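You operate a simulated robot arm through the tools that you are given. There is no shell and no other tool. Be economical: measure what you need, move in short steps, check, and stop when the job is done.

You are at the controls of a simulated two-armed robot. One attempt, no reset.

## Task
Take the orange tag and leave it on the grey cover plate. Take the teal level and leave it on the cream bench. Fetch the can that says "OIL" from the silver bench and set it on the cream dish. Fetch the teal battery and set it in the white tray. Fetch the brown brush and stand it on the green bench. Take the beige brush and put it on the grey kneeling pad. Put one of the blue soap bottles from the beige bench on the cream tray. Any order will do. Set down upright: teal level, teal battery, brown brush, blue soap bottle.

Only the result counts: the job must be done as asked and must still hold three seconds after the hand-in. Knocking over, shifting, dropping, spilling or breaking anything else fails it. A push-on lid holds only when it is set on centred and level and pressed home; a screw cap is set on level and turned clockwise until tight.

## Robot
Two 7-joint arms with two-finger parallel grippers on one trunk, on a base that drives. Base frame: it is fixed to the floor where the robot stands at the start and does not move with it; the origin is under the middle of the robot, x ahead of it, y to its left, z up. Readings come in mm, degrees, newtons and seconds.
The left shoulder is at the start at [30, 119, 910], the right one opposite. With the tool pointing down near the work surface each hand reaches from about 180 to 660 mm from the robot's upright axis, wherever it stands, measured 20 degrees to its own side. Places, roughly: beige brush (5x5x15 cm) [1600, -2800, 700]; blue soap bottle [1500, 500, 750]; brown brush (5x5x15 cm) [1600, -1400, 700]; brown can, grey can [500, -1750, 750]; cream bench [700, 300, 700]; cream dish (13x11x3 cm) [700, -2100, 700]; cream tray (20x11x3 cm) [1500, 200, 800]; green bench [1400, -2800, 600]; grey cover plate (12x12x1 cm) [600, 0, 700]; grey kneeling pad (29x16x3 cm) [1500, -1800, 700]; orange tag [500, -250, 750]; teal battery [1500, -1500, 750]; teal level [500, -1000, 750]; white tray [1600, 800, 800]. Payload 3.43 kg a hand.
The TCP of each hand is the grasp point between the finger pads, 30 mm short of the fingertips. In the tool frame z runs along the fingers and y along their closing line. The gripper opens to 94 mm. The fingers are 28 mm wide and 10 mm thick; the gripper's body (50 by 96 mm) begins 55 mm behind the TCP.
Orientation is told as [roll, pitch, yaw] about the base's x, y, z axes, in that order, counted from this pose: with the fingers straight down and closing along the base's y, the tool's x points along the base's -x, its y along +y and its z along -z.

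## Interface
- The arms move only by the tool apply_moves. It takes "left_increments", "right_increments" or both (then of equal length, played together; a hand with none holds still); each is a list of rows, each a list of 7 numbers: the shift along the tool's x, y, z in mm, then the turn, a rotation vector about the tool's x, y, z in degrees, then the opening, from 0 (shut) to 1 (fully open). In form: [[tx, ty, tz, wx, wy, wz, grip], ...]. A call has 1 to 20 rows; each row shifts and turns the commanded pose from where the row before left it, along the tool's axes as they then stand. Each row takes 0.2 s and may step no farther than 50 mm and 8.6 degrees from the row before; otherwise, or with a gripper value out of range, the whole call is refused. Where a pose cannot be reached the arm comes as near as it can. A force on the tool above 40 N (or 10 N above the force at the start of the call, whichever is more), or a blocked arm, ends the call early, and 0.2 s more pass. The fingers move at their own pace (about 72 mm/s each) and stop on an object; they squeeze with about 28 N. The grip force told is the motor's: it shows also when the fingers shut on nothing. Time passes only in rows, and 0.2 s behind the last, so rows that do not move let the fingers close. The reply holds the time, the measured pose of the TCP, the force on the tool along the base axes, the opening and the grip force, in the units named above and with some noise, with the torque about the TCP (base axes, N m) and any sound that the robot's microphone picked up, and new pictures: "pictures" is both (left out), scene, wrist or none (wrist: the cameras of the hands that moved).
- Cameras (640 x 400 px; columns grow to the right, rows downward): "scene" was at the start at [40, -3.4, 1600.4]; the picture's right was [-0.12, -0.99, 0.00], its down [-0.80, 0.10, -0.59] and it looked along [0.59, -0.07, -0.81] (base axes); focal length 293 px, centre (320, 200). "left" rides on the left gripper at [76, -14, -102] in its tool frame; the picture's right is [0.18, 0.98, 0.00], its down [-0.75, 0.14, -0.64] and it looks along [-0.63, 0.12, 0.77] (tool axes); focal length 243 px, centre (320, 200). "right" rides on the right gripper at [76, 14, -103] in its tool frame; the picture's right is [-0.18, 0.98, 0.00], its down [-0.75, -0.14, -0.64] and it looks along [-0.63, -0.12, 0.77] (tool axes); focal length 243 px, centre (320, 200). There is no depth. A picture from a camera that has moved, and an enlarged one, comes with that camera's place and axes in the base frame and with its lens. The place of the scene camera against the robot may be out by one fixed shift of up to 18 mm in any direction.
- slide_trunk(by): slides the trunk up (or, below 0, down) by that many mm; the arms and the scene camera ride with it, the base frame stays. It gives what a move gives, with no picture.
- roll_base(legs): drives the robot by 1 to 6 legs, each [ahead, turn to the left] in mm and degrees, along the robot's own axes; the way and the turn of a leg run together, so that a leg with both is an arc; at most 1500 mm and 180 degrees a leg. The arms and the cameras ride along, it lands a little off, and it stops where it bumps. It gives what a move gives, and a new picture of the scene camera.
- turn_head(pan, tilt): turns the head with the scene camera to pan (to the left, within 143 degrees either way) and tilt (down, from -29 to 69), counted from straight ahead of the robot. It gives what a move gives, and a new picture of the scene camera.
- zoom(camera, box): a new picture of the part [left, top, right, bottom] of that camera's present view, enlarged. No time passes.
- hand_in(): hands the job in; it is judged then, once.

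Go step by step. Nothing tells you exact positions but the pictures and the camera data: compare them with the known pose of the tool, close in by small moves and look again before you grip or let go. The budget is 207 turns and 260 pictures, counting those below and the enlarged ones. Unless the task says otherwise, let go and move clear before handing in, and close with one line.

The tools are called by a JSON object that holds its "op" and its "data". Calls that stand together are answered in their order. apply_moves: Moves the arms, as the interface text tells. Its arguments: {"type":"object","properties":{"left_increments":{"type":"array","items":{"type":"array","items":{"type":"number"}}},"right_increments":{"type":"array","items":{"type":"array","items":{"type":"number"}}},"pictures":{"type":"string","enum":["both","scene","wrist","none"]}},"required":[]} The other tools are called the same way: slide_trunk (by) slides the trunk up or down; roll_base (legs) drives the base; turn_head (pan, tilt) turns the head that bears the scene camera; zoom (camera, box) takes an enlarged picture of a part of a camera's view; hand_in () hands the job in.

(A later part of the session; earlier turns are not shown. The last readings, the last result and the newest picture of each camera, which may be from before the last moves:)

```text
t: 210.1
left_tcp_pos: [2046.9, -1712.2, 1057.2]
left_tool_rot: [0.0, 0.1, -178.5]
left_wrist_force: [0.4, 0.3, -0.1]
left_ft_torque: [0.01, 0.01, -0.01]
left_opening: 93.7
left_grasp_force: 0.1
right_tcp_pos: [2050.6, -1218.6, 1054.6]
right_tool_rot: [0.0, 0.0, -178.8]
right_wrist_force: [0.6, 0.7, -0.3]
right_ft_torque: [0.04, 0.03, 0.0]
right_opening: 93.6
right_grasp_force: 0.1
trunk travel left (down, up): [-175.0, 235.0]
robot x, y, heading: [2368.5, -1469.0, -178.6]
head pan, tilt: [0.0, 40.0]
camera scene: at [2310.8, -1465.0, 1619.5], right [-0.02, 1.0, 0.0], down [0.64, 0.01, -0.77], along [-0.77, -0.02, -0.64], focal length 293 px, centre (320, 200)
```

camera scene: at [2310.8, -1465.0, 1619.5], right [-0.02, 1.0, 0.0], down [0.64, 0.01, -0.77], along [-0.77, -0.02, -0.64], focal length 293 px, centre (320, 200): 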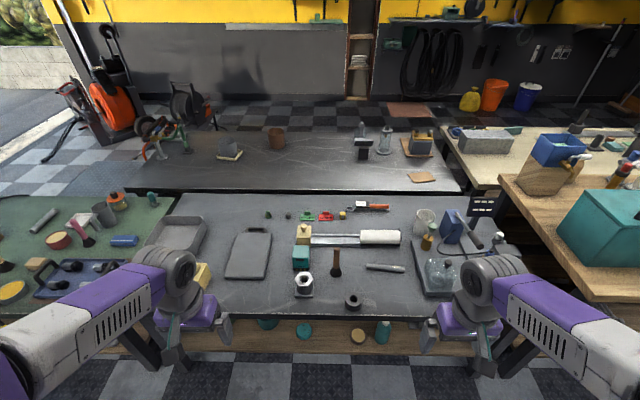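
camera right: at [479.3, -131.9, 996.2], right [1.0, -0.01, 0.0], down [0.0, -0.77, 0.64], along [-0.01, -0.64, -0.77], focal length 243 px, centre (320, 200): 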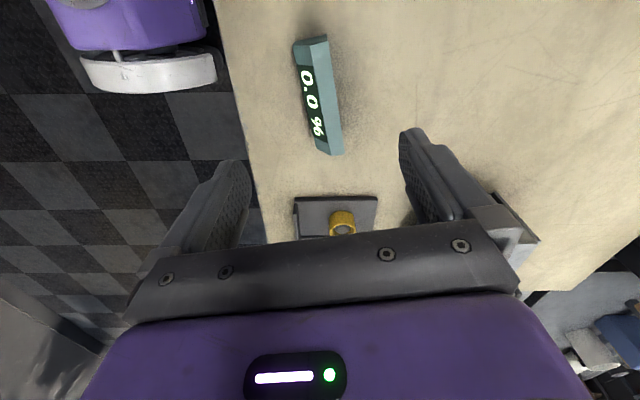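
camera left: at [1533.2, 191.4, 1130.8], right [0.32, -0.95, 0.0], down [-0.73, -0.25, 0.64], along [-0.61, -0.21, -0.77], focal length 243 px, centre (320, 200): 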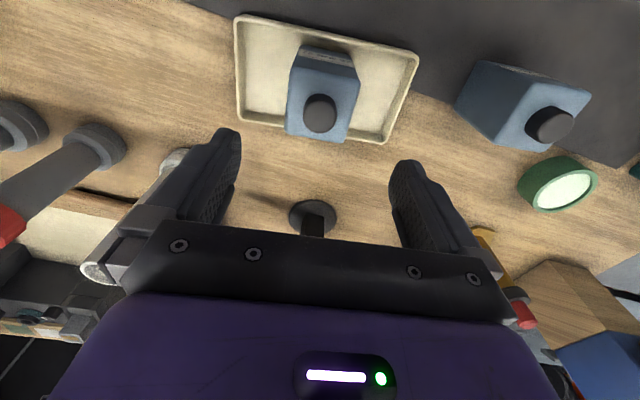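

{"op": "zoom", "data": {"camera": "scene", "box": [220, 190, 460, 320]}}

{"op": "zoom", "data": {"camera": "scene", "box": [0, 180, 240, 330]}}

```text
2.67 times, centred on (340, 255) of scene
camera zoom: at [2310.8, -1465.0, 1619.5], right [-0.02, 1.0, 0.0], down [0.64, 0.01, -0.77], along [-0.77, -0.02, -0.64], focal length 780 px, centre (267, 53)
```

zoom: 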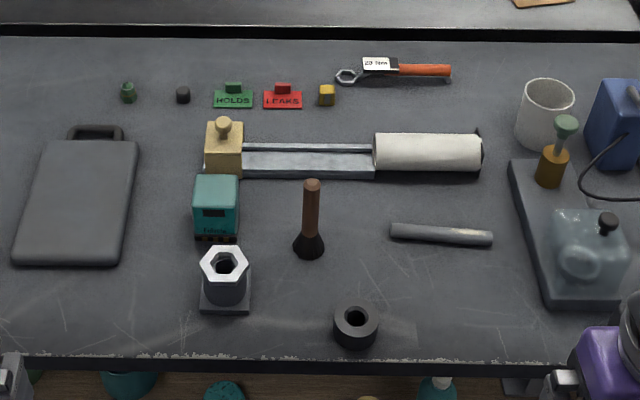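

```text
2.67 times, centred on (120, 255) of scene
camera zoom: at [2310.8, -1465.0, 1619.5], right [-0.02, 1.0, 0.0], down [0.64, 0.01, -0.77], along [-0.77, -0.02, -0.64], focal length 780 px, centre (853, 53)
```

zoom: 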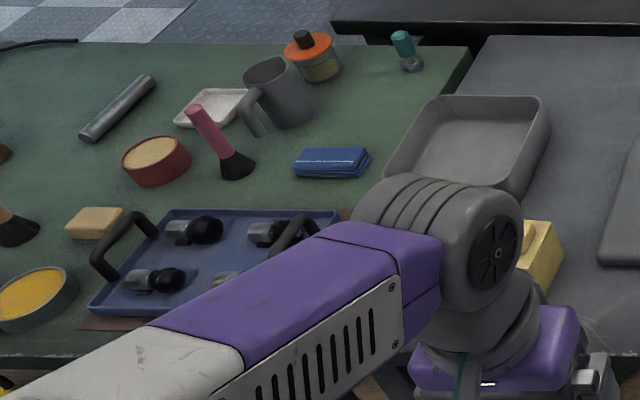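

The brown brush stands at about [1625,-1423], the teal battery at about [1610,-1562], and the grey kneeling pad is near y=-1800. Drive closer.

{"op": "roll_base", "data": {"legs": [[300, 0], [0, -1.4]]}}

{"op": "turn_head", "data": {"pan": 0, "tilt": 60}}

{"op": "zoom", "data": {"camera": "scene", "box": [200, 100, 440, 250]}}

```text
t: 212.6
left_tcp_pos: [1736.1, -1710.1, 1056.4]
left_tool_rot: [0.0, 0.0, 179.9]
left_wrist_force: [-0.2, -0.1, 0.7]
left_ft_torque: [-0.03, 0.02, -0.03]
left_opening: 94.1
left_grasp_force: 0.0
right_tcp_pos: [1753.3, -1216.7, 1053.7]
right_tool_rot: [-0.1, 0.0, 179.7]
right_wrist_force: [-0.5, 0.1, 0.2]
right_ft_torque: [0.01, 0.0, 0.0]
right_opening: 93.8
right_grasp_force: 0.0
trunk travel left (down, up): [-175.0, 235.0]
robot x, y, heading: [2065.7, -1474.8, 179.8]
head pan, tilt: [0.0, 40.0]
camera scene: at [2006.1, -1469.8, 1619.5], right [0.01, 1.0, 0.0], down [0.64, 0.0, -0.77], along [-0.77, 0.0, -0.64], focal length 293 px, centre (320, 200)
```

scene: 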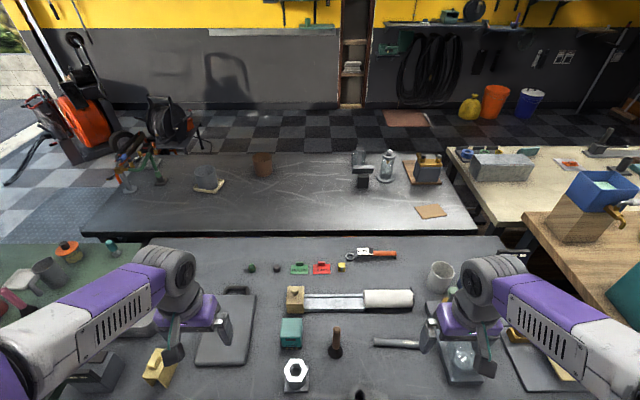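

```text
t: 213.4
left_tcp_pos: [1735.5, -1709.9, 1056.6]
left_tool_rot: [0.0, 0.1, 179.9]
left_wrist_force: [0.6, -0.2, -0.4]
left_ft_torque: [0.02, 0.03, -0.03]
left_opening: 94.2
left_grasp_force: 0.0
right_tcp_pos: [1753.2, -1215.6, 1054.5]
right_tool_rot: [0.0, 0.0, 179.7]
right_wrist_force: [0.0, 0.6, -0.3]
right_ft_torque: [0.04, -0.06, -0.03]
right_opening: 93.9
right_grasp_force: 0.0
trunk travel left (down, up): [-175.0, 235.0]
robot x, y, heading: [2063.7, -1476.7, 179.7]
head pan, tilt: [0.0, 60.0]
camera scene: at [2024.3, -1470.0, 1592.8], right [0.01, 1.0, 0.0], down [0.87, 0.0, -0.5], along [-0.5, 0.0, -0.87], focal length 293 px, centre (320, 200)
```

scene: 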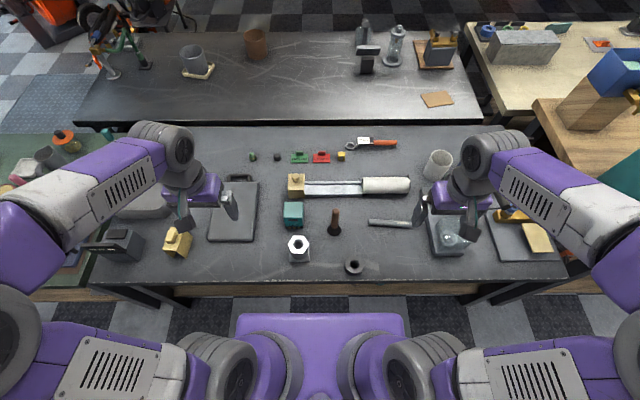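

```text
2.67 times, centred on (320, 175) of scene
camera zoom: at [2024.3, -1470.0, 1592.8], right [0.01, 1.0, 0.0], down [0.87, 0.0, -0.5], along [-0.5, 0.0, -0.87], focal length 780 px, centre (320, 267)
```

zoom: 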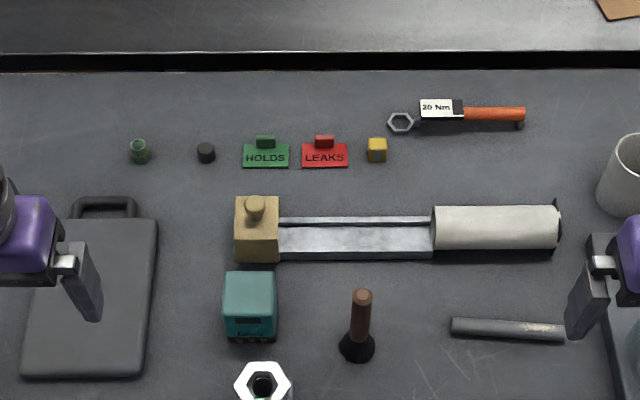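

Bench at z≈700; brush at about [1634,-1426] with its top at about 850. Bring the right hand over the brush.

{"op": "apply_moves", "data": {"right_increments": [[-20, 35, 20, 0, 0, 0, 1], [-20, 35, 20, 0, 0, 0, 1], [-20, 35, 20, 0, 0, 0, 1], [-20, 35, 20, 0, 0, 0, 1], [-20, 35, 20, 0, 0, 0, 1], [-20, 35, 15, 0, 0, 0, 1]], "pictures": "wrist"}}

```text
t: 214.8
left_tcp_pos: [1736.0, -1710.5, 1055.4]
left_tool_rot: [0.0, 0.1, 179.9]
left_wrist_force: [-0.4, -0.7, 0.8]
left_ft_torque: [0.02, -0.03, -0.01]
left_opening: 93.9
left_grasp_force: 0.2
right_tcp_pos: [1632.1, -1427.2, 937.3]
right_tool_rot: [0.0, -0.1, 179.7]
right_wrist_force: [-0.4, -0.1, -0.2]
right_ft_torque: [0.0, -0.04, -0.01]
right_opening: 94.0
right_grasp_force: 0.1
trunk travel left (down, up): [-175.0, 235.0]
robot x, y, heading: [2065.0, -1476.4, 179.9]
head pan, tilt: [0.0, 60.0]
camera right: at [1708.3, -1441.7, 1039.4], right [-0.19, -0.98, 0.0], down [-0.75, 0.15, 0.64], along [-0.63, 0.12, -0.77], focal length 243 px, centre (320, 200)
```

right: 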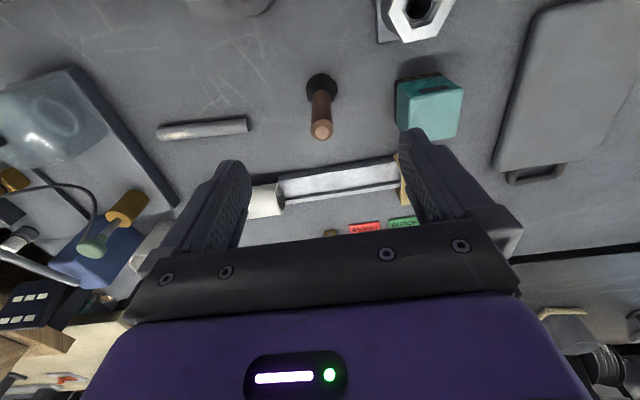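

Brush at [1625,-1428], upright. Descend and grip the handle.

{"op": "apply_moves", "data": {"right_increments": [[-7, 1, 30, 0, 0, 0, 0.8], [0, 0, 40, 0, 0, 0, 0.8], [0, 0, 40, 0, 0, 0, 0.8]], "pictures": "wrist"}}

```text
t: 215.6
left_tcp_pos: [1735.3, -1710.5, 1056.0]
left_tool_rot: [0.0, 0.2, 179.9]
left_wrist_force: [-0.8, -0.3, 0.6]
left_ft_torque: [0.01, -0.03, 0.03]
left_opening: 94.0
left_grasp_force: 0.0
right_tcp_pos: [1625.7, -1424.9, 827.4]
right_tool_rot: [0.0, 0.0, 179.7]
right_wrist_force: [-0.1, -0.1, -0.2]
right_ft_torque: [0.02, 0.0, 0.01]
right_opening: 75.3
right_grasp_force: 0.0
trunk travel left (down, up): [-175.0, 235.0]
robot x, y, heading: [2064.9, -1475.3, 179.7]
head pan, tilt: [0.0, 60.0]
camera right: at [1703.1, -1439.0, 929.9], right [-0.19, -0.98, 0.0], down [-0.75, 0.14, 0.64], along [-0.63, 0.12, -0.77], focal length 243 px, centre (320, 200)
```

right: 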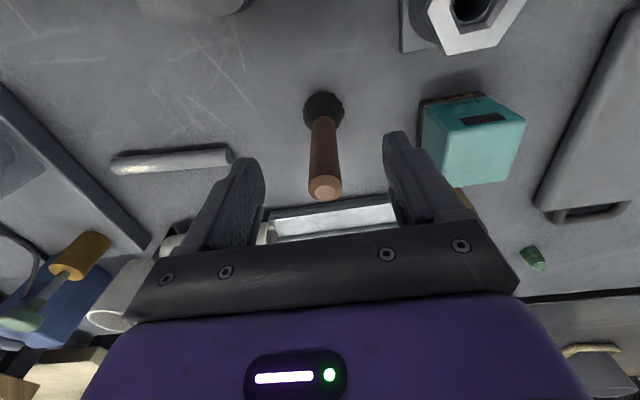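

{"op": "apply_moves", "data": {"right_increments": [[-2, 0, 15, 0, 0, 0, 0.8], [0, 0, 12, 0, 0, 0, 0.8], [0, 0, 0, 0, 0, 0, 0.3], [0, 0, 0, 0, 0, 0, 0], [0, 0, 0, 0, 0, 0, 0]], "pictures": "wrist"}}

```text
t: 216.8
left_tcp_pos: [1735.1, -1710.5, 1056.1]
left_tool_rot: [0.0, 0.1, 179.9]
left_wrist_force: [0.4, -0.4, -1.0]
left_ft_torque: [-0.01, 0.0, -0.05]
left_opening: 94.1
left_grasp_force: 0.2
right_tcp_pos: [1622.7, -1425.6, 801.3]
right_tool_rot: [0.1, 0.0, 179.8]
right_wrist_force: [0.0, -0.7, 0.5]
right_ft_torque: [-0.03, -0.05, -0.03]
right_opening: 0.0
right_grasp_force: 28.0
trunk travel left (down, up): [-175.0, 235.0]
robot x, y, heading: [2063.1, -1477.6, 179.9]
head pan, tilt: [0.0, 60.0]
camera right: at [1699.7, -1439.1, 904.3], right [-0.19, -0.98, 0.0], down [-0.75, 0.14, 0.64], along [-0.63, 0.12, -0.77], focal length 243 px, centre (320, 200)
```

right: 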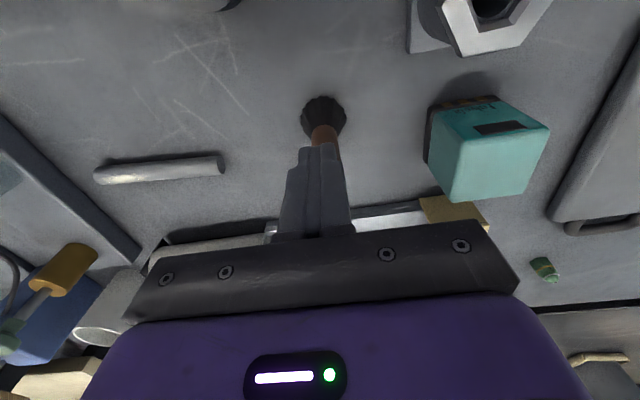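

The fingers closed above the handle, so the brush is lower than I judged. Raise, open and measure again.

{"op": "apply_moves", "data": {"right_increments": [[0, 0, -10, 0, 0, 0, 0], [0, 0, 0, 0, 0, 0, 0.8], [0, 0, 0, 0, 0, 0, 0.8]], "pictures": "wrist"}}

{"op": "zoom", "data": {"camera": "right", "box": [220, 60, 420, 240]}}

{"op": "zoom", "data": {"camera": "scene", "box": [260, 150, 420, 270]}}

```text
t: 217.6
left_tcp_pos: [1735.6, -1711.7, 1057.0]
left_tool_rot: [-0.1, 0.1, 179.9]
left_wrist_force: [-0.3, 1.2, 0.8]
left_ft_torque: [0.02, 0.03, -0.02]
left_opening: 94.1
left_grasp_force: 0.0
right_tcp_pos: [1623.6, -1424.4, 813.0]
right_tool_rot: [0.0, -0.1, 179.7]
right_wrist_force: [-0.1, 0.1, 0.5]
right_ft_torque: [0.02, -0.02, -0.01]
right_opening: 75.7
right_grasp_force: 0.1
trunk travel left (down, up): [-175.0, 235.0]
robot x, y, heading: [2064.4, -1473.5, 179.7]
head pan, tilt: [0.0, 60.0]
camera right: at [1700.6, -1440.1, 914.7], right [-0.19, -0.98, 0.0], down [-0.75, 0.14, 0.64], along [-0.63, 0.12, -0.77], focal length 243 px, centre (320, 200)
```

right: 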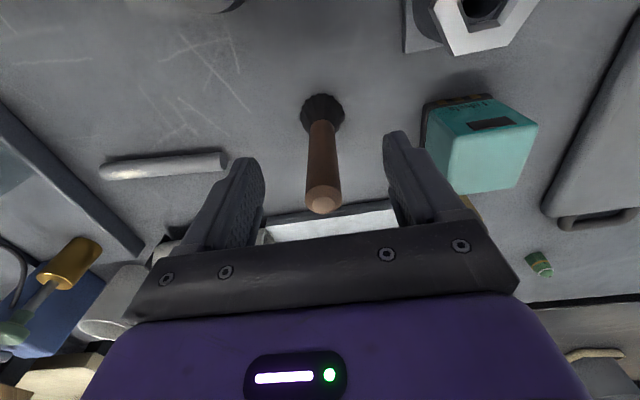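

```text
2.22 times, centred on (320, 150) of right
camera zoom: at [1700.6, -1440.1, 914.7], right [-0.19, -0.98, 0.0], down [-0.75, 0.14, 0.64], along [-0.63, 0.12, -0.77], focal length 539 px, centre (320, 311)
```

zoom: 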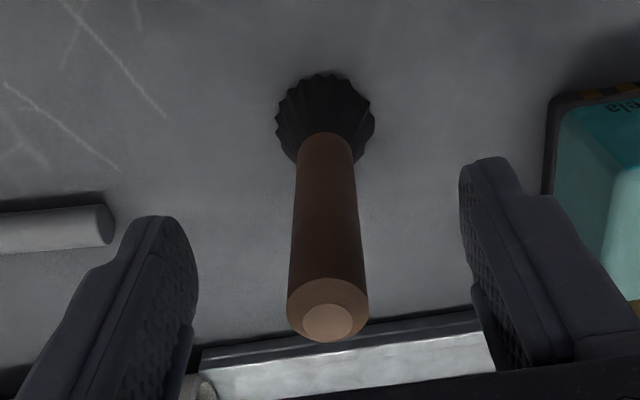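

```text
3.33 times, centred on (340, 210) of scene
camera zoom: at [2024.4, -1470.0, 1592.8], right [0.01, 1.0, 0.0], down [0.87, 0.0, -0.5], along [-0.5, 0.0, -0.87], focal length 976 px, centre (253, 167)
```

zoom: 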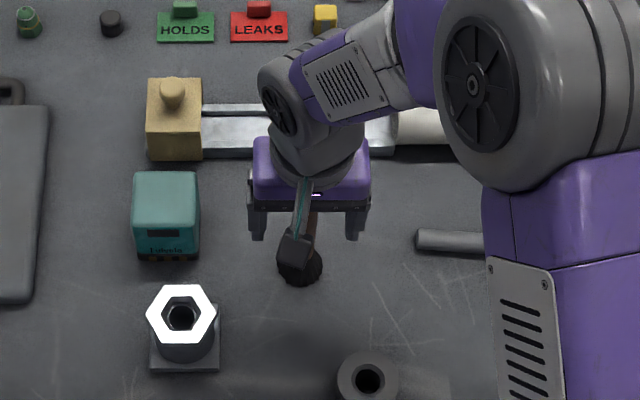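

The brush is actually at x≈1602 with its top at z≈795 (bench at about 645). Move 21 mm ahead, down to 767, and grip.

{"op": "apply_moves", "data": {"right_increments": [[-21, 0, 0, 0, 0, 0, 0.8], [0, 0, 23, 0, 0, 0, 0.8], [0, 0, 23, 0, 0, 0, 0.8], [0, 0, 0, 0, 0, 0, 0.3], [0, 0, 0, 0, 0, 0, 0], [0, 0, 0, 0, 0, 0, 0]], "pictures": "wrist"}}

```text
t: 219.0
left_tcp_pos: [1735.2, -1710.5, 1057.6]
left_tool_rot: [-0.1, 0.1, 179.8]
left_wrist_force: [-0.5, 0.9, 0.0]
left_ft_torque: [-0.03, -0.02, 0.01]
left_opening: 94.2
left_grasp_force: 0.0
right_tcp_pos: [1601.2, -1426.4, 766.1]
right_tool_rot: [-0.1, 0.1, 179.6]
right_wrist_force: [0.3, 0.3, 0.6]
right_ft_torque: [0.03, 0.03, 0.03]
right_opening: 23.6
right_grasp_force: 28.0
trunk travel left (down, up): [-175.0, 235.0]
robot x, y, heading: [2064.1, -1476.3, 179.3]
head pan, tilt: [0.0, 60.0]
camera right: at [1678.0, -1441.0, 868.2], right [-0.19, -0.98, 0.0], down [-0.75, 0.14, 0.64], along [-0.63, 0.12, -0.77], focal length 243 px, centre (320, 200)
```

right: 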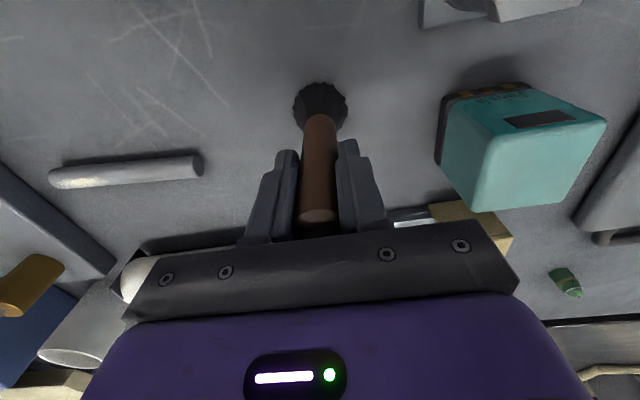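

Brush gripped. Lift and draw the right arm in; then bring the left hand over the battery.

{"op": "apply_moves", "data": {"right_increments": [[0, 0, -20, 0, 0, 0, 0], [0, 0, -48, 0, 0, 0, 0], [0, 0, -48, 0, 0, 0, 0], [0, 0, -48, 0, 0, 0, 0], [0, 0, -48, 0, 0, 0, 0], [0, 0, -48, 0, 0, 0, 0], [25, -40, 0, 0, 0, 0, 0], [25, -40, 0, 0, 0, 0, 0], [25, -40, 0, 0, 0, 0, 0], [25, -40, 0, 0, 0, 0, 0], [25, -40, 0, 0, 0, 0, 0]], "pictures": "none"}}

{"op": "apply_moves", "data": {"left_increments": [[-28, -25, 25, 0, 0, 0, 1], [-28, -25, 25, 0, 0, 0, 1], [-28, -25, 25, 0, 0, 0, 1], [-28, -25, 25, 0, 0, 0, 1], [-28, -25, 25, 0, 0, 0, 1], [-28, -25, 25, 0, 0, 0, 1]], "pictures": "both"}}

```text
t: 221.4
left_tcp_pos: [1736.7, -1709.6, 1056.9]
left_tool_rot: [-0.1, 0.1, 179.9]
left_wrist_force: [-0.3, -0.2, 0.9]
left_ft_torque: [-0.04, -0.03, 0.0]
left_opening: 94.1
left_grasp_force: 0.0
right_tcp_pos: [1729.6, -1226.3, 1025.3]
right_tool_rot: [0.1, 0.0, 179.7]
right_wrist_force: [-0.5, 0.1, -0.8]
right_ft_torque: [-0.04, 0.0, 0.04]
right_opening: 23.5
right_grasp_force: 27.7
trunk travel left (down, up): [-175.0, 235.0]
robot x, y, heading: [2063.0, -1475.4, 179.5]
head pan, tilt: [0.0, 60.0]
```

```text
t: 222.8
left_tcp_pos: [1568.6, -1559.0, 906.3]
left_tool_rot: [0.0, 0.1, 180.0]
left_wrist_force: [0.8, 0.2, 1.5]
left_ft_torque: [-0.01, -0.03, 0.0]
left_opening: 93.8
left_grasp_force: 0.0
right_tcp_pos: [1728.5, -1226.1, 1025.5]
right_tool_rot: [-0.1, 0.1, 179.7]
right_wrist_force: [-0.4, 0.2, 0.1]
right_ft_torque: [0.01, -0.04, 0.01]
right_opening: 23.3
right_grasp_force: 28.2
trunk travel left (down, up): [-175.0, 235.0]
robot x, y, heading: [2064.1, -1477.2, 179.7]
head pan, tilt: [0.0, 60.0]
camera scene: at [2023.2, -1469.2, 1592.7], right [0.01, 1.0, 0.0], down [0.87, 0.0, -0.5], along [-0.5, 0.0, -0.87], focal length 293 px, centre (320, 200)
camera left: at [1645.8, -1543.8, 1007.8], right [0.18, -0.98, 0.0], down [-0.75, -0.14, 0.64], along [-0.63, -0.12, -0.77], focal length 243 px, centre (320, 200)
```

scene: 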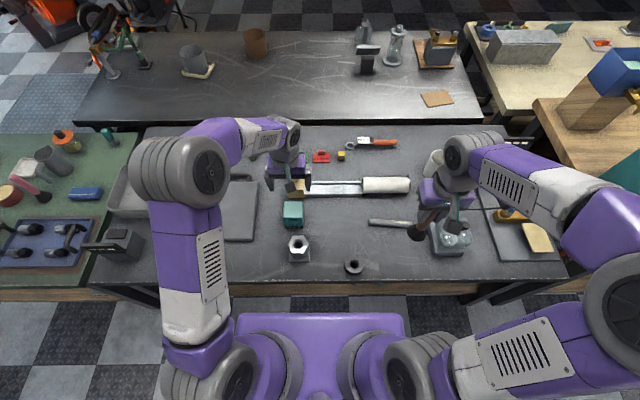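
left: 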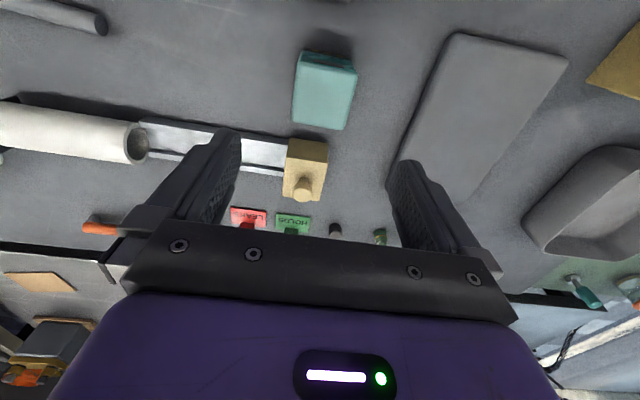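

{"op": "zoom", "data": {"camera": "left", "box": [240, 20, 400, 150]}}

```text
3.08 times, centred on (320, 85) of left
camera zoom: at [1645.8, -1543.8, 1007.8], right [0.18, -0.98, 0.0], down [-0.75, -0.14, 0.64], along [-0.63, -0.12, -0.77], focal length 746 px, centre (320, 554)
```

zoom: 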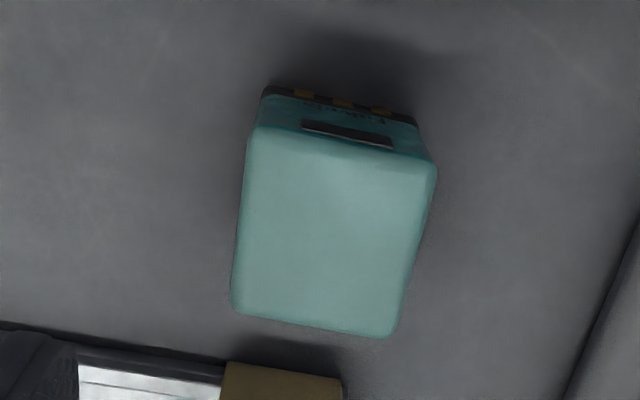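

The battery is square to the axes, centre [1557,-1564], 66 mm wide, top at about 715. Descend over it.

{"op": "apply_moves", "data": {"left_increments": [[-11, 5, 30, 0, 0, 0, 1], [0, 0, 40, 0, 0, 0, 1], [0, 0, 40, 0, 0, 0, 1], [0, 0, 30, 0, 0, 0, 1]], "pictures": "wrist"}}

```text
t: 223.8
left_tcp_pos: [1556.6, -1563.2, 766.3]
left_tool_rot: [0.0, 0.0, 179.9]
left_wrist_force: [0.2, -0.2, 1.0]
left_ft_torque: [0.03, 0.02, -0.01]
left_opening: 94.0
left_grasp_force: 0.1
right_tcp_pos: [1728.3, -1226.7, 1026.0]
right_tool_rot: [-0.1, 0.0, 179.7]
right_wrist_force: [-0.8, 0.1, -1.0]
right_ft_torque: [-0.01, 0.01, -0.01]
right_opening: 23.4
right_grasp_force: 28.4
trunk travel left (down, up): [-175.0, 235.0]
robot x, y, heading: [2062.6, -1476.0, 179.9]
head pan, tilt: [0.0, 60.0]
camera left: at [1632.6, -1548.3, 867.6], right [0.18, -0.98, 0.0], down [-0.75, -0.14, 0.64], along [-0.63, -0.12, -0.77], focal length 243 px, centre (320, 200)
```

left: 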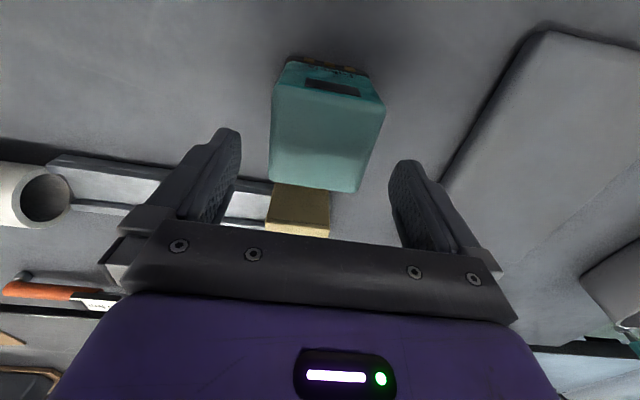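

{"op": "apply_moves", "data": {"left_increments": [[4, 2, 20, 0, 0, 0, 1], [0, 0, 25, 0, 0, 0, 1], [0, 0, 20, 0, 0, 0, 1]], "pictures": "wrist"}}

```text
t: 224.6
left_tcp_pos: [1559.8, -1567.5, 703.4]
left_tool_rot: [-0.1, 0.0, 179.9]
left_wrist_force: [-0.2, 0.3, 0.1]
left_ft_torque: [-0.03, -0.01, 0.0]
left_opening: 94.0
left_grasp_force: 0.0
right_tcp_pos: [1728.5, -1227.5, 1026.3]
right_tool_rot: [0.0, 0.0, 179.7]
right_wrist_force: [0.2, 0.6, -0.5]
right_ft_torque: [0.0, 0.02, -0.02]
right_opening: 23.6
right_grasp_force: 28.1
trunk travel left (down, up): [-175.0, 235.0]
robot x, y, heading: [2064.0, -1475.0, 179.7]
head pan, tilt: [0.0, 60.0]
camera left: at [1637.4, -1552.1, 804.1], right [0.18, -0.98, 0.0], down [-0.75, -0.14, 0.64], along [-0.63, -0.12, -0.77], focal length 243 px, centre (320, 200)
```

left: 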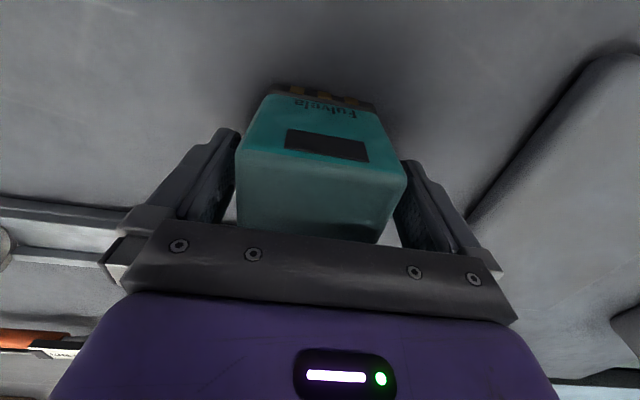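

Good overlap. Close here.

{"op": "apply_moves", "data": {"left_increments": [[0, 0, 0, 0, 0, 0, 0.6], [0, 0, 0, 0, 0, 0, 0], [0, 0, 0, 0, 0, 0, 0], [0, 0, 0, 0, 0, 0, 0]], "pictures": "wrist"}}

```text
t: 225.6
left_tcp_pos: [1560.7, -1566.1, 703.9]
left_tool_rot: [-0.1, 0.0, 179.9]
left_wrist_force: [-0.5, 1.4, 0.2]
left_ft_torque: [0.02, 0.12, 0.0]
left_opening: 70.2
left_grasp_force: 28.0
right_tcp_pos: [1728.5, -1227.2, 1025.0]
right_tool_rot: [0.0, -0.1, 179.6]
right_wrist_force: [0.3, -0.2, -0.4]
right_ft_torque: [0.04, -0.04, 0.0]
right_opening: 23.3
right_grasp_force: 28.5
trunk travel left (down, up): [-175.0, 235.0]
robot x, y, heading: [2063.5, -1477.7, 179.6]
head pan, tilt: [0.0, 60.0]
camera left: at [1637.5, -1551.8, 804.4], right [0.18, -0.98, 0.0], down [-0.75, -0.14, 0.64], along [-0.63, -0.12, -0.77], focal length 243 px, centre (320, 200)
```

left: 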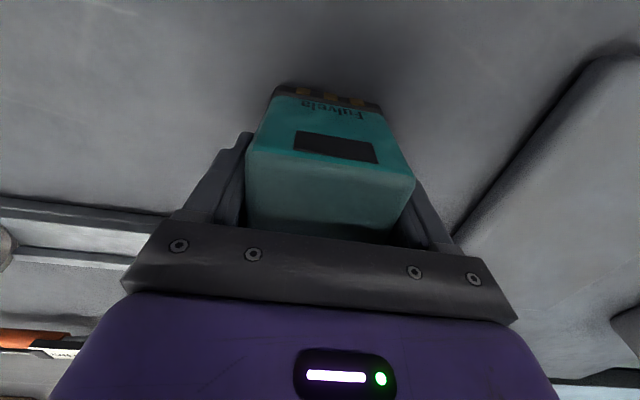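

{"op": "apply_moves", "data": {"left_increments": [[0, 0, -15, 0, 0, 0, 0], [0, 0, -40, 0, 0, 0, 0], [0, 0, -48, 0, 0, 0, 0], [0, 0, -48, 0, 0, 0, 0], [0, 0, -48, 0, 0, 0, 0], [0, 0, -48, 0, 0, 0, 0], [0, 0, -48, 0, 0, 0, 0], [35, 30, 0, 0, 0, 0, 0], [35, 30, 0, 0, 0, 0, 0], [35, 30, 0, 0, 0, 0, 0], [35, 30, 0, 0, 0, 0, 0], [35, 20, 0, 0, 0, 0, 0]], "pictures": "both"}}

```text
t: 228.2
left_tcp_pos: [1735.5, -1709.8, 996.1]
left_tool_rot: [0.1, -0.1, 179.9]
left_wrist_force: [-0.4, 0.5, -2.0]
left_ft_torque: [0.05, 0.0, 0.03]
left_opening: 70.5
left_grasp_force: 28.1
right_tcp_pos: [1728.6, -1227.3, 1025.8]
right_tool_rot: [0.0, 0.0, 179.7]
right_wrist_force: [-0.4, -0.1, -0.7]
right_ft_torque: [-0.03, 0.02, -0.02]
right_opening: 23.6
right_grasp_force: 27.8
trunk travel left (down, up): [-175.0, 235.0]
robot x, y, heading: [2062.8, -1476.8, 179.6]
head pan, tilt: [0.0, 60.0]
camera scene: at [2025.5, -1470.6, 1592.8], right [0.01, 1.0, 0.0], down [0.87, 0.0, -0.5], along [-0.5, 0.0, -0.87], focal length 293 px, centre (320, 200)
camera left: at [1812.9, -1695.0, 1097.2], right [0.18, -0.98, 0.0], down [-0.75, -0.14, 0.64], along [-0.63, -0.12, -0.77], focal length 243 px, centre (320, 200)
```

scene: 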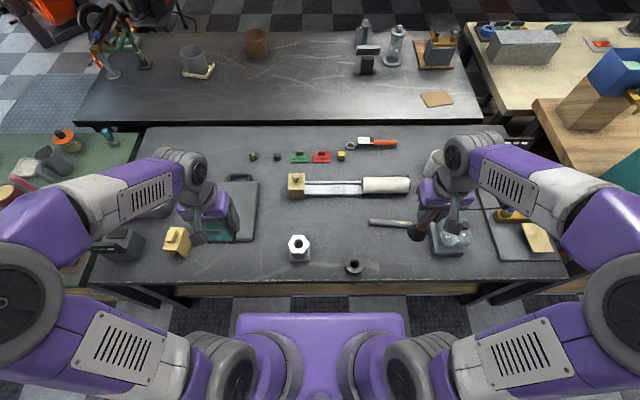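
left: 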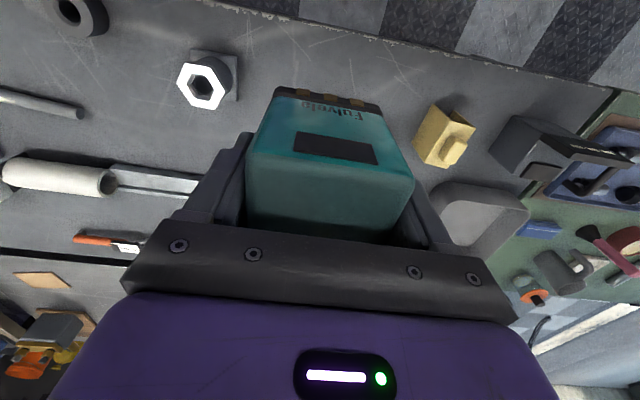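

Both objects are held. Drive along to the green bench.

{"op": "roll_base", "data": {"legs": [[-300, 0], [0, 90.3], [1200, 0], [0, -90]]}}

{"op": "turn_head", "data": {"pan": 0, "tilt": 45}}

```text
t: 243.7
left_tcp_pos: [2048.4, -2927.8, 996.2]
left_tool_rot: [0.0, 0.1, -179.4]
left_wrist_force: [0.0, -0.4, -3.7]
left_ft_torque: [-0.01, 0.01, 0.03]
left_opening: 70.2
left_grasp_force: 28.4
right_tcp_pos: [2036.1, -2446.6, 1025.6]
right_tool_rot: [0.1, 0.0, -179.6]
right_wrist_force: [-0.9, 0.0, -0.9]
right_ft_torque: [-0.03, -0.01, 0.04]
right_opening: 23.5
right_grasp_force: 27.9
trunk travel left (down, up): [-175.0, 235.0]
robot x, y, heading: [2372.8, -2692.5, -179.9]
head pan, tilt: [0.0, 60.0]
camera scene: at [2334.5, -2686.4, 1592.8], right [-0.01, 1.0, 0.0], down [0.87, 0.01, -0.5], along [-0.5, 0.0, -0.87], focal length 293 px, centre (320, 200)
```

scene: 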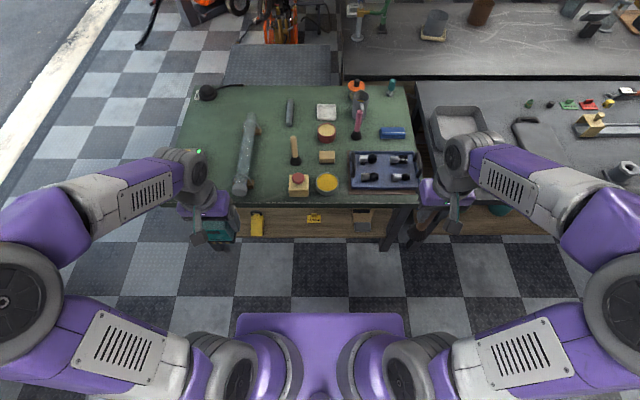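

```text
t: 244.4
left_tcp_pos: [2049.1, -2930.0, 996.6]
left_tool_rot: [0.1, 0.1, -179.4]
left_wrist_force: [-0.3, 0.5, -3.2]
left_ft_torque: [-0.03, -0.01, 0.02]
left_opening: 70.1
left_grasp_force: 28.3
right_tcp_pos: [2036.0, -2447.3, 1024.6]
right_tool_rot: [0.1, 0.0, -179.5]
right_wrist_force: [0.2, -0.5, -0.6]
right_ft_torque: [0.0, -0.02, 0.02]
right_opening: 23.6
right_grasp_force: 28.4
trunk travel left (down, up): [-175.0, 235.0]
robot x, y, heading: [2374.6, -2692.1, -179.7]
head pan, tilt: [0.0, 45.0]
camera scene: at [2319.9, -2686.6, 1612.2], right [-0.01, 1.0, 0.0], down [0.71, 0.01, -0.71], along [-0.71, -0.01, -0.71], focal length 293 px, centre (320, 200)
```

scene: 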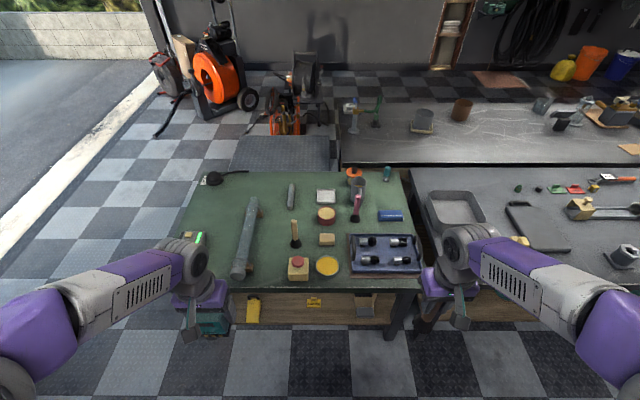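

{"op": "zoom", "data": {"camera": "scene", "box": [180, 160, 430, 300]}}

```text
2.56 times, centred on (305, 230) of scene
camera zoom: at [2319.9, -2686.6, 1612.2], right [-0.01, 1.0, 0.0], down [0.71, 0.01, -0.71], along [-0.71, -0.01, -0.71], focal length 749 px, centre (358, 123)
```

zoom: 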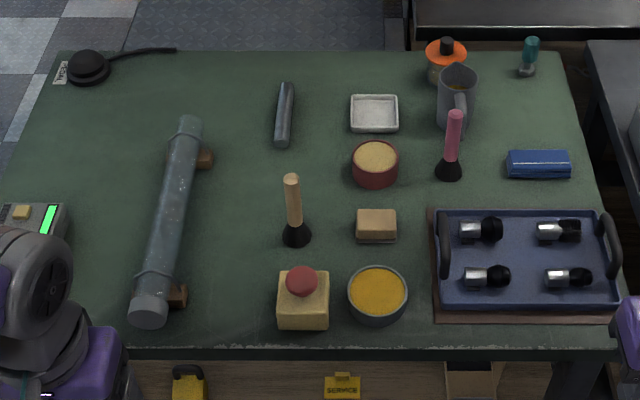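

The beige brush stands at about [1607,-2793]. There is a clear spot at about [1600,-2885] for the brown brush. Drive closer.

{"op": "roll_base", "data": {"legs": [[0, 23.4], [330, 0], [0, -23.7]]}}

{"op": "turn_head", "data": {"pan": 0, "tilt": 60}}

{"op": "zoom", "data": {"camera": "scene", "box": [200, 90, 440, 260]}}

```text
t: 249.1
left_tcp_pos: [1749.0, -3064.8, 996.1]
left_tool_rot: [0.0, 0.0, -179.3]
left_wrist_force: [-0.1, 0.3, -3.1]
left_ft_torque: [-0.02, -0.04, -0.02]
left_opening: 70.3
left_grasp_force: 27.7
right_tcp_pos: [1734.4, -2582.0, 1026.0]
right_tool_rot: [0.0, 0.0, -179.5]
right_wrist_force: [0.4, -0.2, -1.2]
right_ft_torque: [0.01, 0.01, 0.02]
right_opening: 23.7
right_grasp_force: 27.4
trunk travel left (down, up): [-175.0, 235.0]
robot x, y, heading: [2075.0, -2823.8, -179.4]
head pan, tilt: [0.0, 45.0]
camera scene: at [2019.7, -2821.3, 1612.2], right [-0.01, 1.0, 0.0], down [0.71, 0.01, -0.71], along [-0.71, -0.01, -0.71], focal length 293 px, centre (320, 200)
```

scene: 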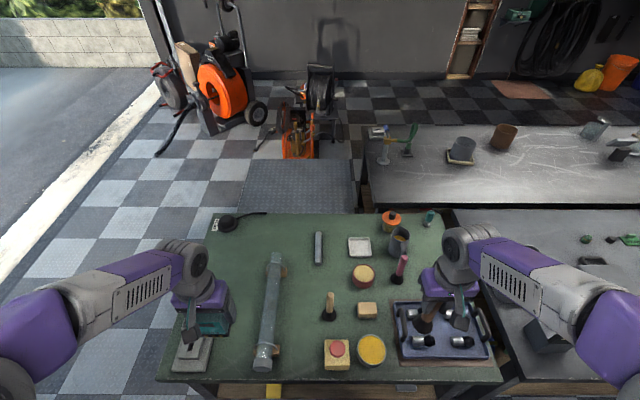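

```text
t: 249.8
left_tcp_pos: [1749.7, -3065.0, 996.1]
left_tool_rot: [0.0, 0.1, -179.3]
left_wrist_force: [-0.5, 0.5, -4.4]
left_ft_torque: [-0.03, -0.01, -0.03]
left_opening: 70.6
left_grasp_force: 27.9
right_tcp_pos: [1736.2, -2581.9, 1025.0]
right_tool_rot: [0.0, -0.1, -179.5]
right_wrist_force: [-0.5, -0.5, -0.5]
right_ft_torque: [0.02, -0.01, 0.02]
right_opening: 23.9
right_grasp_force: 28.2
trunk travel left (down, up): [-175.0, 235.0]
robot x, y, heading: [2074.8, -2828.2, -179.3]
head pan, tilt: [0.0, 60.0]
camera scene: at [2034.4, -2821.5, 1592.8], right [-0.01, 1.0, 0.0], down [0.87, 0.01, -0.5], along [-0.5, 0.0, -0.87], focal length 293 px, centre (320, 200)
```

scene: 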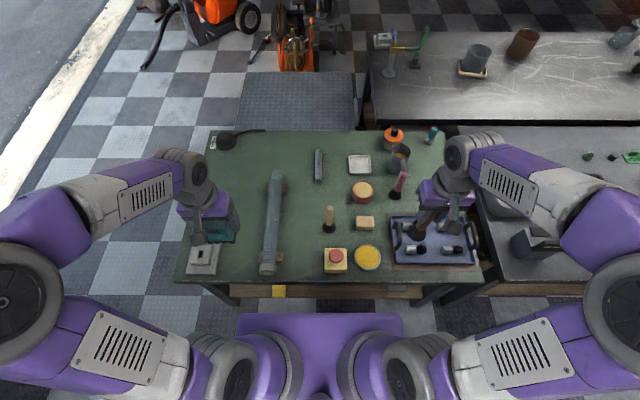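

```text
2.35 times, centred on (320, 175) of scene
camera zoom: at [2034.4, -2821.5, 1592.8], right [-0.01, 1.0, 0.0], down [0.87, 0.01, -0.5], along [-0.5, 0.0, -0.87], focal length 689 px, centre (320, 259)
```

zoom: 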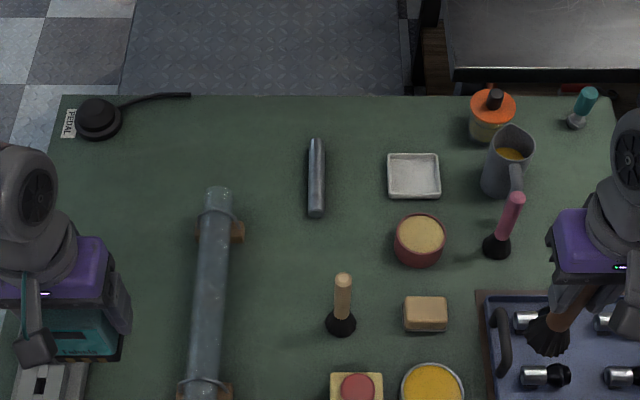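

Carry the brown brush over to the clear spot at height, then look.

{"op": "apply_moves", "data": {"right_increments": [[-17, 37, 2, 0, 0, 0, 0], [-17, 37, 2, 0, 0, 0, 0], [-17, 37, 2, 0, 0, 0, 0], [-17, 37, 2, 0, 0, 0, 0], [-17, 37, 2, 0, 0, 0, 0], [-17, 37, 2, 0, 0, 0, 0], [-17, 37, 2, 0, 0, 0, 0], [-17, 37, 2, 0, 0, 0, 0], [0, 0, 30, 0, 0, 0, 0]], "pictures": "both"}}

```text
t: 251.8
left_tcp_pos: [1748.4, -3064.6, 996.0]
left_tool_rot: [0.1, 0.0, -179.2]
left_wrist_force: [-0.2, -0.5, -3.0]
left_ft_torque: [-0.03, -0.01, 0.0]
left_opening: 70.4
left_grasp_force: 27.9
right_tcp_pos: [1601.3, -2878.0, 979.2]
right_tool_rot: [0.0, 0.1, -179.5]
right_wrist_force: [-0.3, -0.2, -1.0]
right_ft_torque: [-0.02, -0.02, 0.0]
right_opening: 23.7
right_grasp_force: 27.9
trunk travel left (down, up): [-175.0, 235.0]
robot x, y, heading: [2075.8, -2828.6, -179.4]
head pan, tilt: [0.0, 60.0]
camera scene: at [2034.2, -2821.0, 1592.7], right [-0.01, 1.0, 0.0], down [0.87, 0.01, -0.5], along [-0.5, 0.0, -0.87], focal length 293 px, centre (320, 200)
camera right: at [1678.6, -2892.2, 1080.7], right [-0.18, -0.98, 0.0], down [-0.76, 0.14, 0.64], along [-0.63, 0.11, -0.77], focal length 243 px, centre (320, 200)
```

scene: 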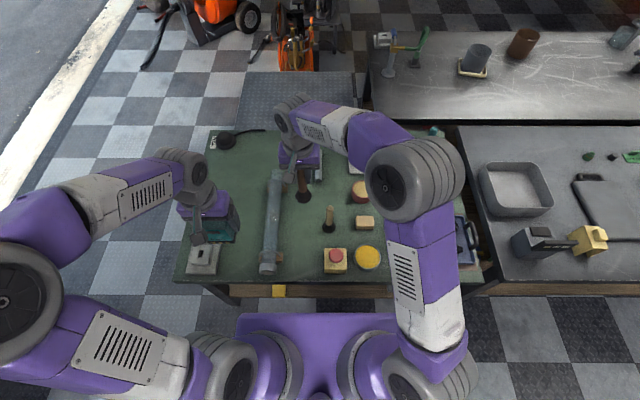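
right: 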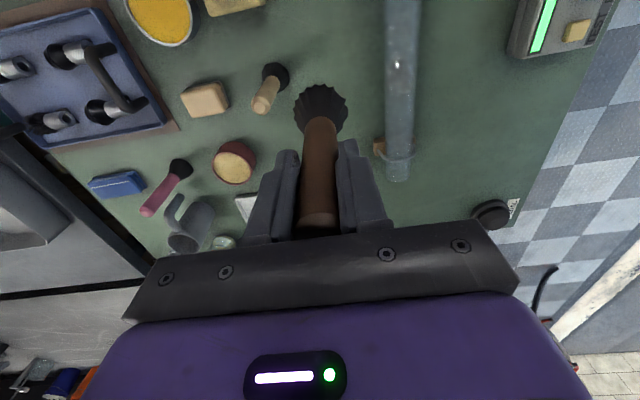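

The spot below is clear. Shift 14 mm away from the beige brush and descend.

{"op": "apply_moves", "data": {"right_increments": [[0, 14, 30, 0, 0, 0, 0], [0, 0, 45, 0, 0, 0, 0], [0, 0, 45, 0, 0, 0, 0], [0, 0, 45, 0, 0, 0, 0], [0, 0, 25, 0, 0, 0, 0], [0, 0, 0, 0, 0, 0, 0]], "pictures": "wrist"}}

{"op": "apply_moves", "data": {"right_increments": [[0, 0, 4, 0, 0, 0, 0], [0, 0, 4, 0, 0, 0, 0], [0, 0, 4, 0, 0, 0, 0], [0, 0, 3, 0, 0, 0, 0]], "pictures": "none"}}

```text
t: 253.2
left_tcp_pos: [1747.6, -3064.4, 995.6]
left_tool_rot: [0.0, 0.1, -179.4]
left_wrist_force: [0.2, 0.9, -3.9]
left_ft_torque: [0.02, -0.02, -0.01]
left_opening: 70.2
left_grasp_force: 28.3
right_tcp_pos: [1602.6, -2896.3, 787.7]
right_tool_rot: [0.0, 0.0, -179.4]
right_wrist_force: [0.5, -0.6, -0.9]
right_ft_torque: [-0.02, 0.01, 0.02]
right_opening: 23.7
right_grasp_force: 28.0
trunk travel left (down, up): [-175.0, 235.0]
robot x, y, heading: [2074.5, -2822.8, -179.2]
head pan, tilt: [0.0, 60.0]
camera right: at [1680.4, -2909.3, 891.0], right [-0.18, -0.98, 0.0], down [-0.76, 0.13, 0.64], along [-0.63, 0.11, -0.77], focal length 243 px, centre (320, 200)
```

right: 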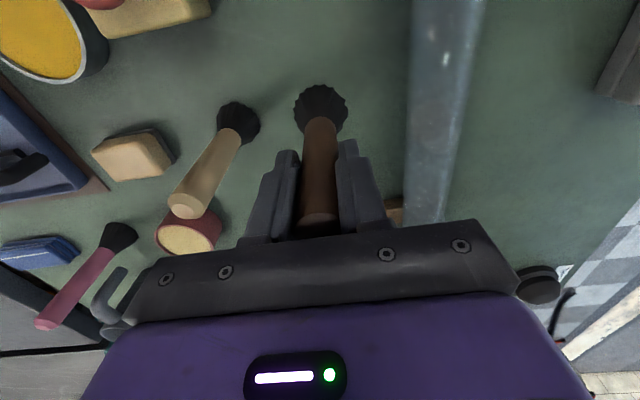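

```text
t: 254.2
left_tcp_pos: [1749.2, -3064.8, 996.4]
left_tool_rot: [0.1, 0.0, -179.3]
left_wrist_force: [-0.6, 0.9, -4.0]
left_ft_torque: [0.0, 0.02, 0.03]
left_opening: 70.3
left_grasp_force: 28.0
right_tcp_pos: [1603.3, -2894.3, 773.7]
right_tool_rot: [0.1, 0.0, -179.5]
right_wrist_force: [0.4, -0.3, -0.6]
right_ft_torque: [0.01, 0.01, 0.01]
right_opening: 23.5
right_grasp_force: 27.9
trunk travel left (down, up): [-175.0, 235.0]
robot x, y, heading: [2074.1, -2832.0, -179.4]
head pan, tilt: [0.0, 60.0]
```

{"op": "apply_moves", "data": {"right_increments": [[0, 0, 3, 0, 0, 0, 0], [0, 0, 3, 0, 0, 0, 0], [0, 0, 2, 0, 0, 0, 0], [0, 0, 2, 0, 0, 0, 0]], "pictures": "none"}}

```text
t: 255.2
left_tcp_pos: [1749.4, -3064.5, 995.9]
left_tool_rot: [0.1, 0.0, -179.3]
left_wrist_force: [-0.8, -0.3, -2.9]
left_ft_torque: [0.01, 0.0, -0.03]
left_opening: 70.1
left_grasp_force: 28.1
right_tcp_pos: [1602.1, -2892.6, 763.9]
right_tool_rot: [0.0, 0.0, -179.3]
right_wrist_force: [-0.1, 0.5, -0.3]
right_ft_torque: [0.03, 0.0, 0.0]
right_opening: 23.4
right_grasp_force: 27.7
trunk travel left (down, up): [-175.0, 235.0]
robot x, y, heading: [2076.9, -2828.9, -179.7]
head pan, tilt: [0.0, 60.0]
```

{"op": "apply_moves", "data": {"right_increments": [[0, 0, 2, 0, 0, 0, 0], [0, 0, 2, 0, 0, 0, 0], [0, 0, 2, 0, 0, 0, 0], [0, 0, 2, 0, 0, 0, 0]], "pictures": "wrist"}}

```text
t: 256.2
left_tcp_pos: [1749.4, -3064.8, 996.6]
left_tool_rot: [0.0, 0.0, -179.3]
left_wrist_force: [-0.5, -0.6, -3.7]
left_ft_torque: [0.01, -0.02, -0.02]
left_opening: 70.4
left_grasp_force: 27.9
right_tcp_pos: [1602.8, -2893.7, 756.1]
right_tool_rot: [0.1, 0.0, -179.5]
right_wrist_force: [-0.2, 0.3, 0.1]
right_ft_torque: [0.02, -0.01, 0.0]
right_opening: 23.7
right_grasp_force: 27.7
trunk travel left (down, up): [-175.0, 235.0]
robot x, y, heading: [2077.4, -2826.6, -179.7]
head pan, tilt: [0.0, 60.0]
camera right: at [1679.3, -2906.5, 858.9], right [-0.17, -0.98, 0.0], down [-0.75, 0.13, 0.64], along [-0.63, 0.11, -0.77], focal length 243 px, centre (320, 200)
```

right: 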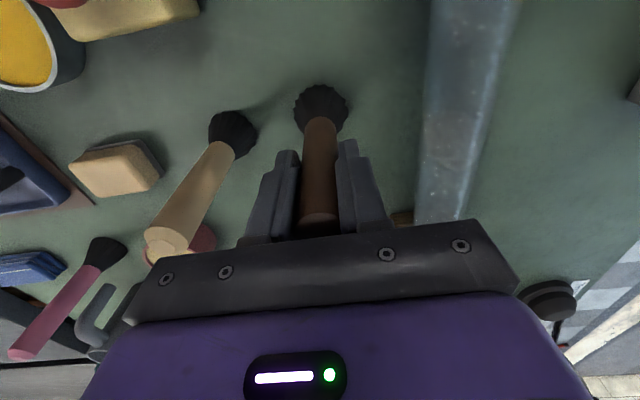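

{"op": "apply_moves", "data": {"right_increments": [[0, 0, 3, 0, 0, 0, 0], [0, 0, 3, 0, 0, 0, 0], [0, 0, 3, 0, 0, 0, 0], [0, 0, 3, 0, 0, 0, 0]], "pictures": "none"}}

{"op": "apply_moves", "data": {"right_increments": [[0, 0, 2, 0, 0, 0, 0], [0, 0, 2, 0, 0, 0, 0], [0, 0, 2, 0, 0, 0, 0]], "pictures": "wrist"}}

```text
t: 257.2
left_tcp_pos: [1749.2, -3064.4, 995.8]
left_tool_rot: [0.0, 0.2, -179.4]
left_wrist_force: [-0.1, 0.0, -4.2]
left_ft_torque: [0.02, -0.04, 0.0]
left_opening: 70.2
left_grasp_force: 28.0
right_tcp_pos: [1603.8, -2894.9, 743.7]
right_tool_rot: [-0.1, 0.1, -179.5]
right_wrist_force: [-0.3, -0.4, -2.2]
right_ft_torque: [0.02, 0.02, 0.0]
right_opening: 23.5
right_grasp_force: 27.9
trunk travel left (down, up): [-175.0, 235.0]
robot x, y, heading: [2070.4, -2827.7, -179.6]
head pan, tilt: [0.0, 60.0]
```

```text
t: 258.0
left_tcp_pos: [1748.1, -3065.2, 995.7]
left_tool_rot: [0.0, 0.0, -179.2]
left_wrist_force: [-0.3, 0.0, -4.2]
left_ft_torque: [0.02, -0.01, 0.01]
left_opening: 70.3
left_grasp_force: 28.7
right_tcp_pos: [1604.1, -2893.4, 738.6]
right_tool_rot: [0.0, 0.0, -179.5]
right_wrist_force: [-0.3, -0.4, -1.7]
right_ft_torque: [0.0, 0.01, -0.02]
right_opening: 23.6
right_grasp_force: 28.1
trunk travel left (down, up): [-175.0, 235.0]
robot x, y, heading: [2070.6, -2827.0, -179.4]
head pan, tilt: [0.0, 60.0]
camera right: at [1679.9, -2906.5, 840.6], right [-0.18, -0.98, 0.0], down [-0.76, 0.13, 0.64], along [-0.63, 0.11, -0.77], focal length 243 px, centre (320, 200)
```

right: 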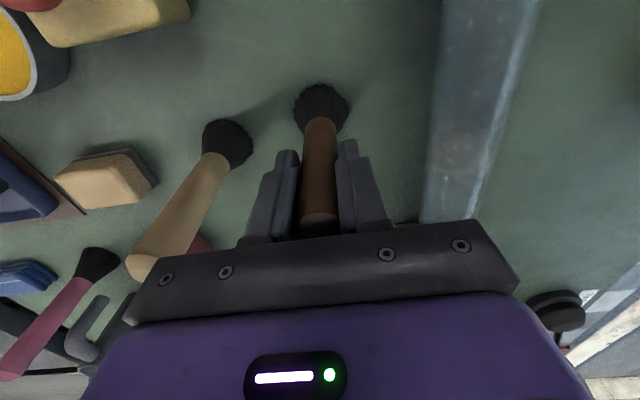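

The green bench is at about z=600, so contact comes near TCP 722. Continue.

{"op": "apply_moves", "data": {"right_increments": [[0, 0, 4, 0, 0, 0, 0], [0, 0, 4, 0, 0, 0, 0], [0, 0, 3, 0, 0, 0, 0], [0, 0, 2, 0, 0, 0, 0]], "pictures": "none"}}

{"op": "apply_moves", "data": {"right_increments": [[0, 0, 2, 0, 0, 0, 0], [0, 0, 1, 0, 0, 0, 0], [0, 0, 1, 0, 0, 0, 0]], "pictures": "none"}}

```text
t: 259.0
left_tcp_pos: [1750.4, -3065.4, 997.3]
left_tool_rot: [0.0, 0.0, -179.2]
left_wrist_force: [0.1, 0.6, -3.8]
left_ft_torque: [0.04, -0.05, 0.01]
left_opening: 70.1
left_grasp_force: 28.1
right_tcp_pos: [1603.3, -2893.1, 727.6]
right_tool_rot: [0.1, -0.2, -179.5]
right_wrist_force: [-1.2, 3.5, 23.6]
right_ft_torque: [0.41, 0.09, -0.01]
right_opening: 23.1
right_grasp_force: 28.0
trunk travel left (down, up): [-175.0, 235.0]
robot x, y, heading: [2075.8, -2826.5, -179.3]
head pan, tilt: [0.0, 60.0]
```

```text
t: 259.8
left_tcp_pos: [1749.7, -3064.0, 996.5]
left_tool_rot: [0.0, -0.1, -179.2]
left_wrist_force: [0.1, 0.1, -3.7]
left_ft_torque: [0.0, 0.01, 0.03]
left_opening: 70.3
left_grasp_force: 27.8
right_tcp_pos: [1602.6, -2894.2, 723.6]
right_tool_rot: [0.0, -0.2, -179.5]
right_wrist_force: [-0.3, 1.7, 23.4]
right_ft_torque: [0.24, 0.07, 0.01]
right_opening: 23.6
right_grasp_force: 28.0
trunk travel left (down, up): [-175.0, 235.0]
robot x, y, heading: [2075.5, -2829.1, -179.6]
head pan, tilt: [0.0, 60.0]
```

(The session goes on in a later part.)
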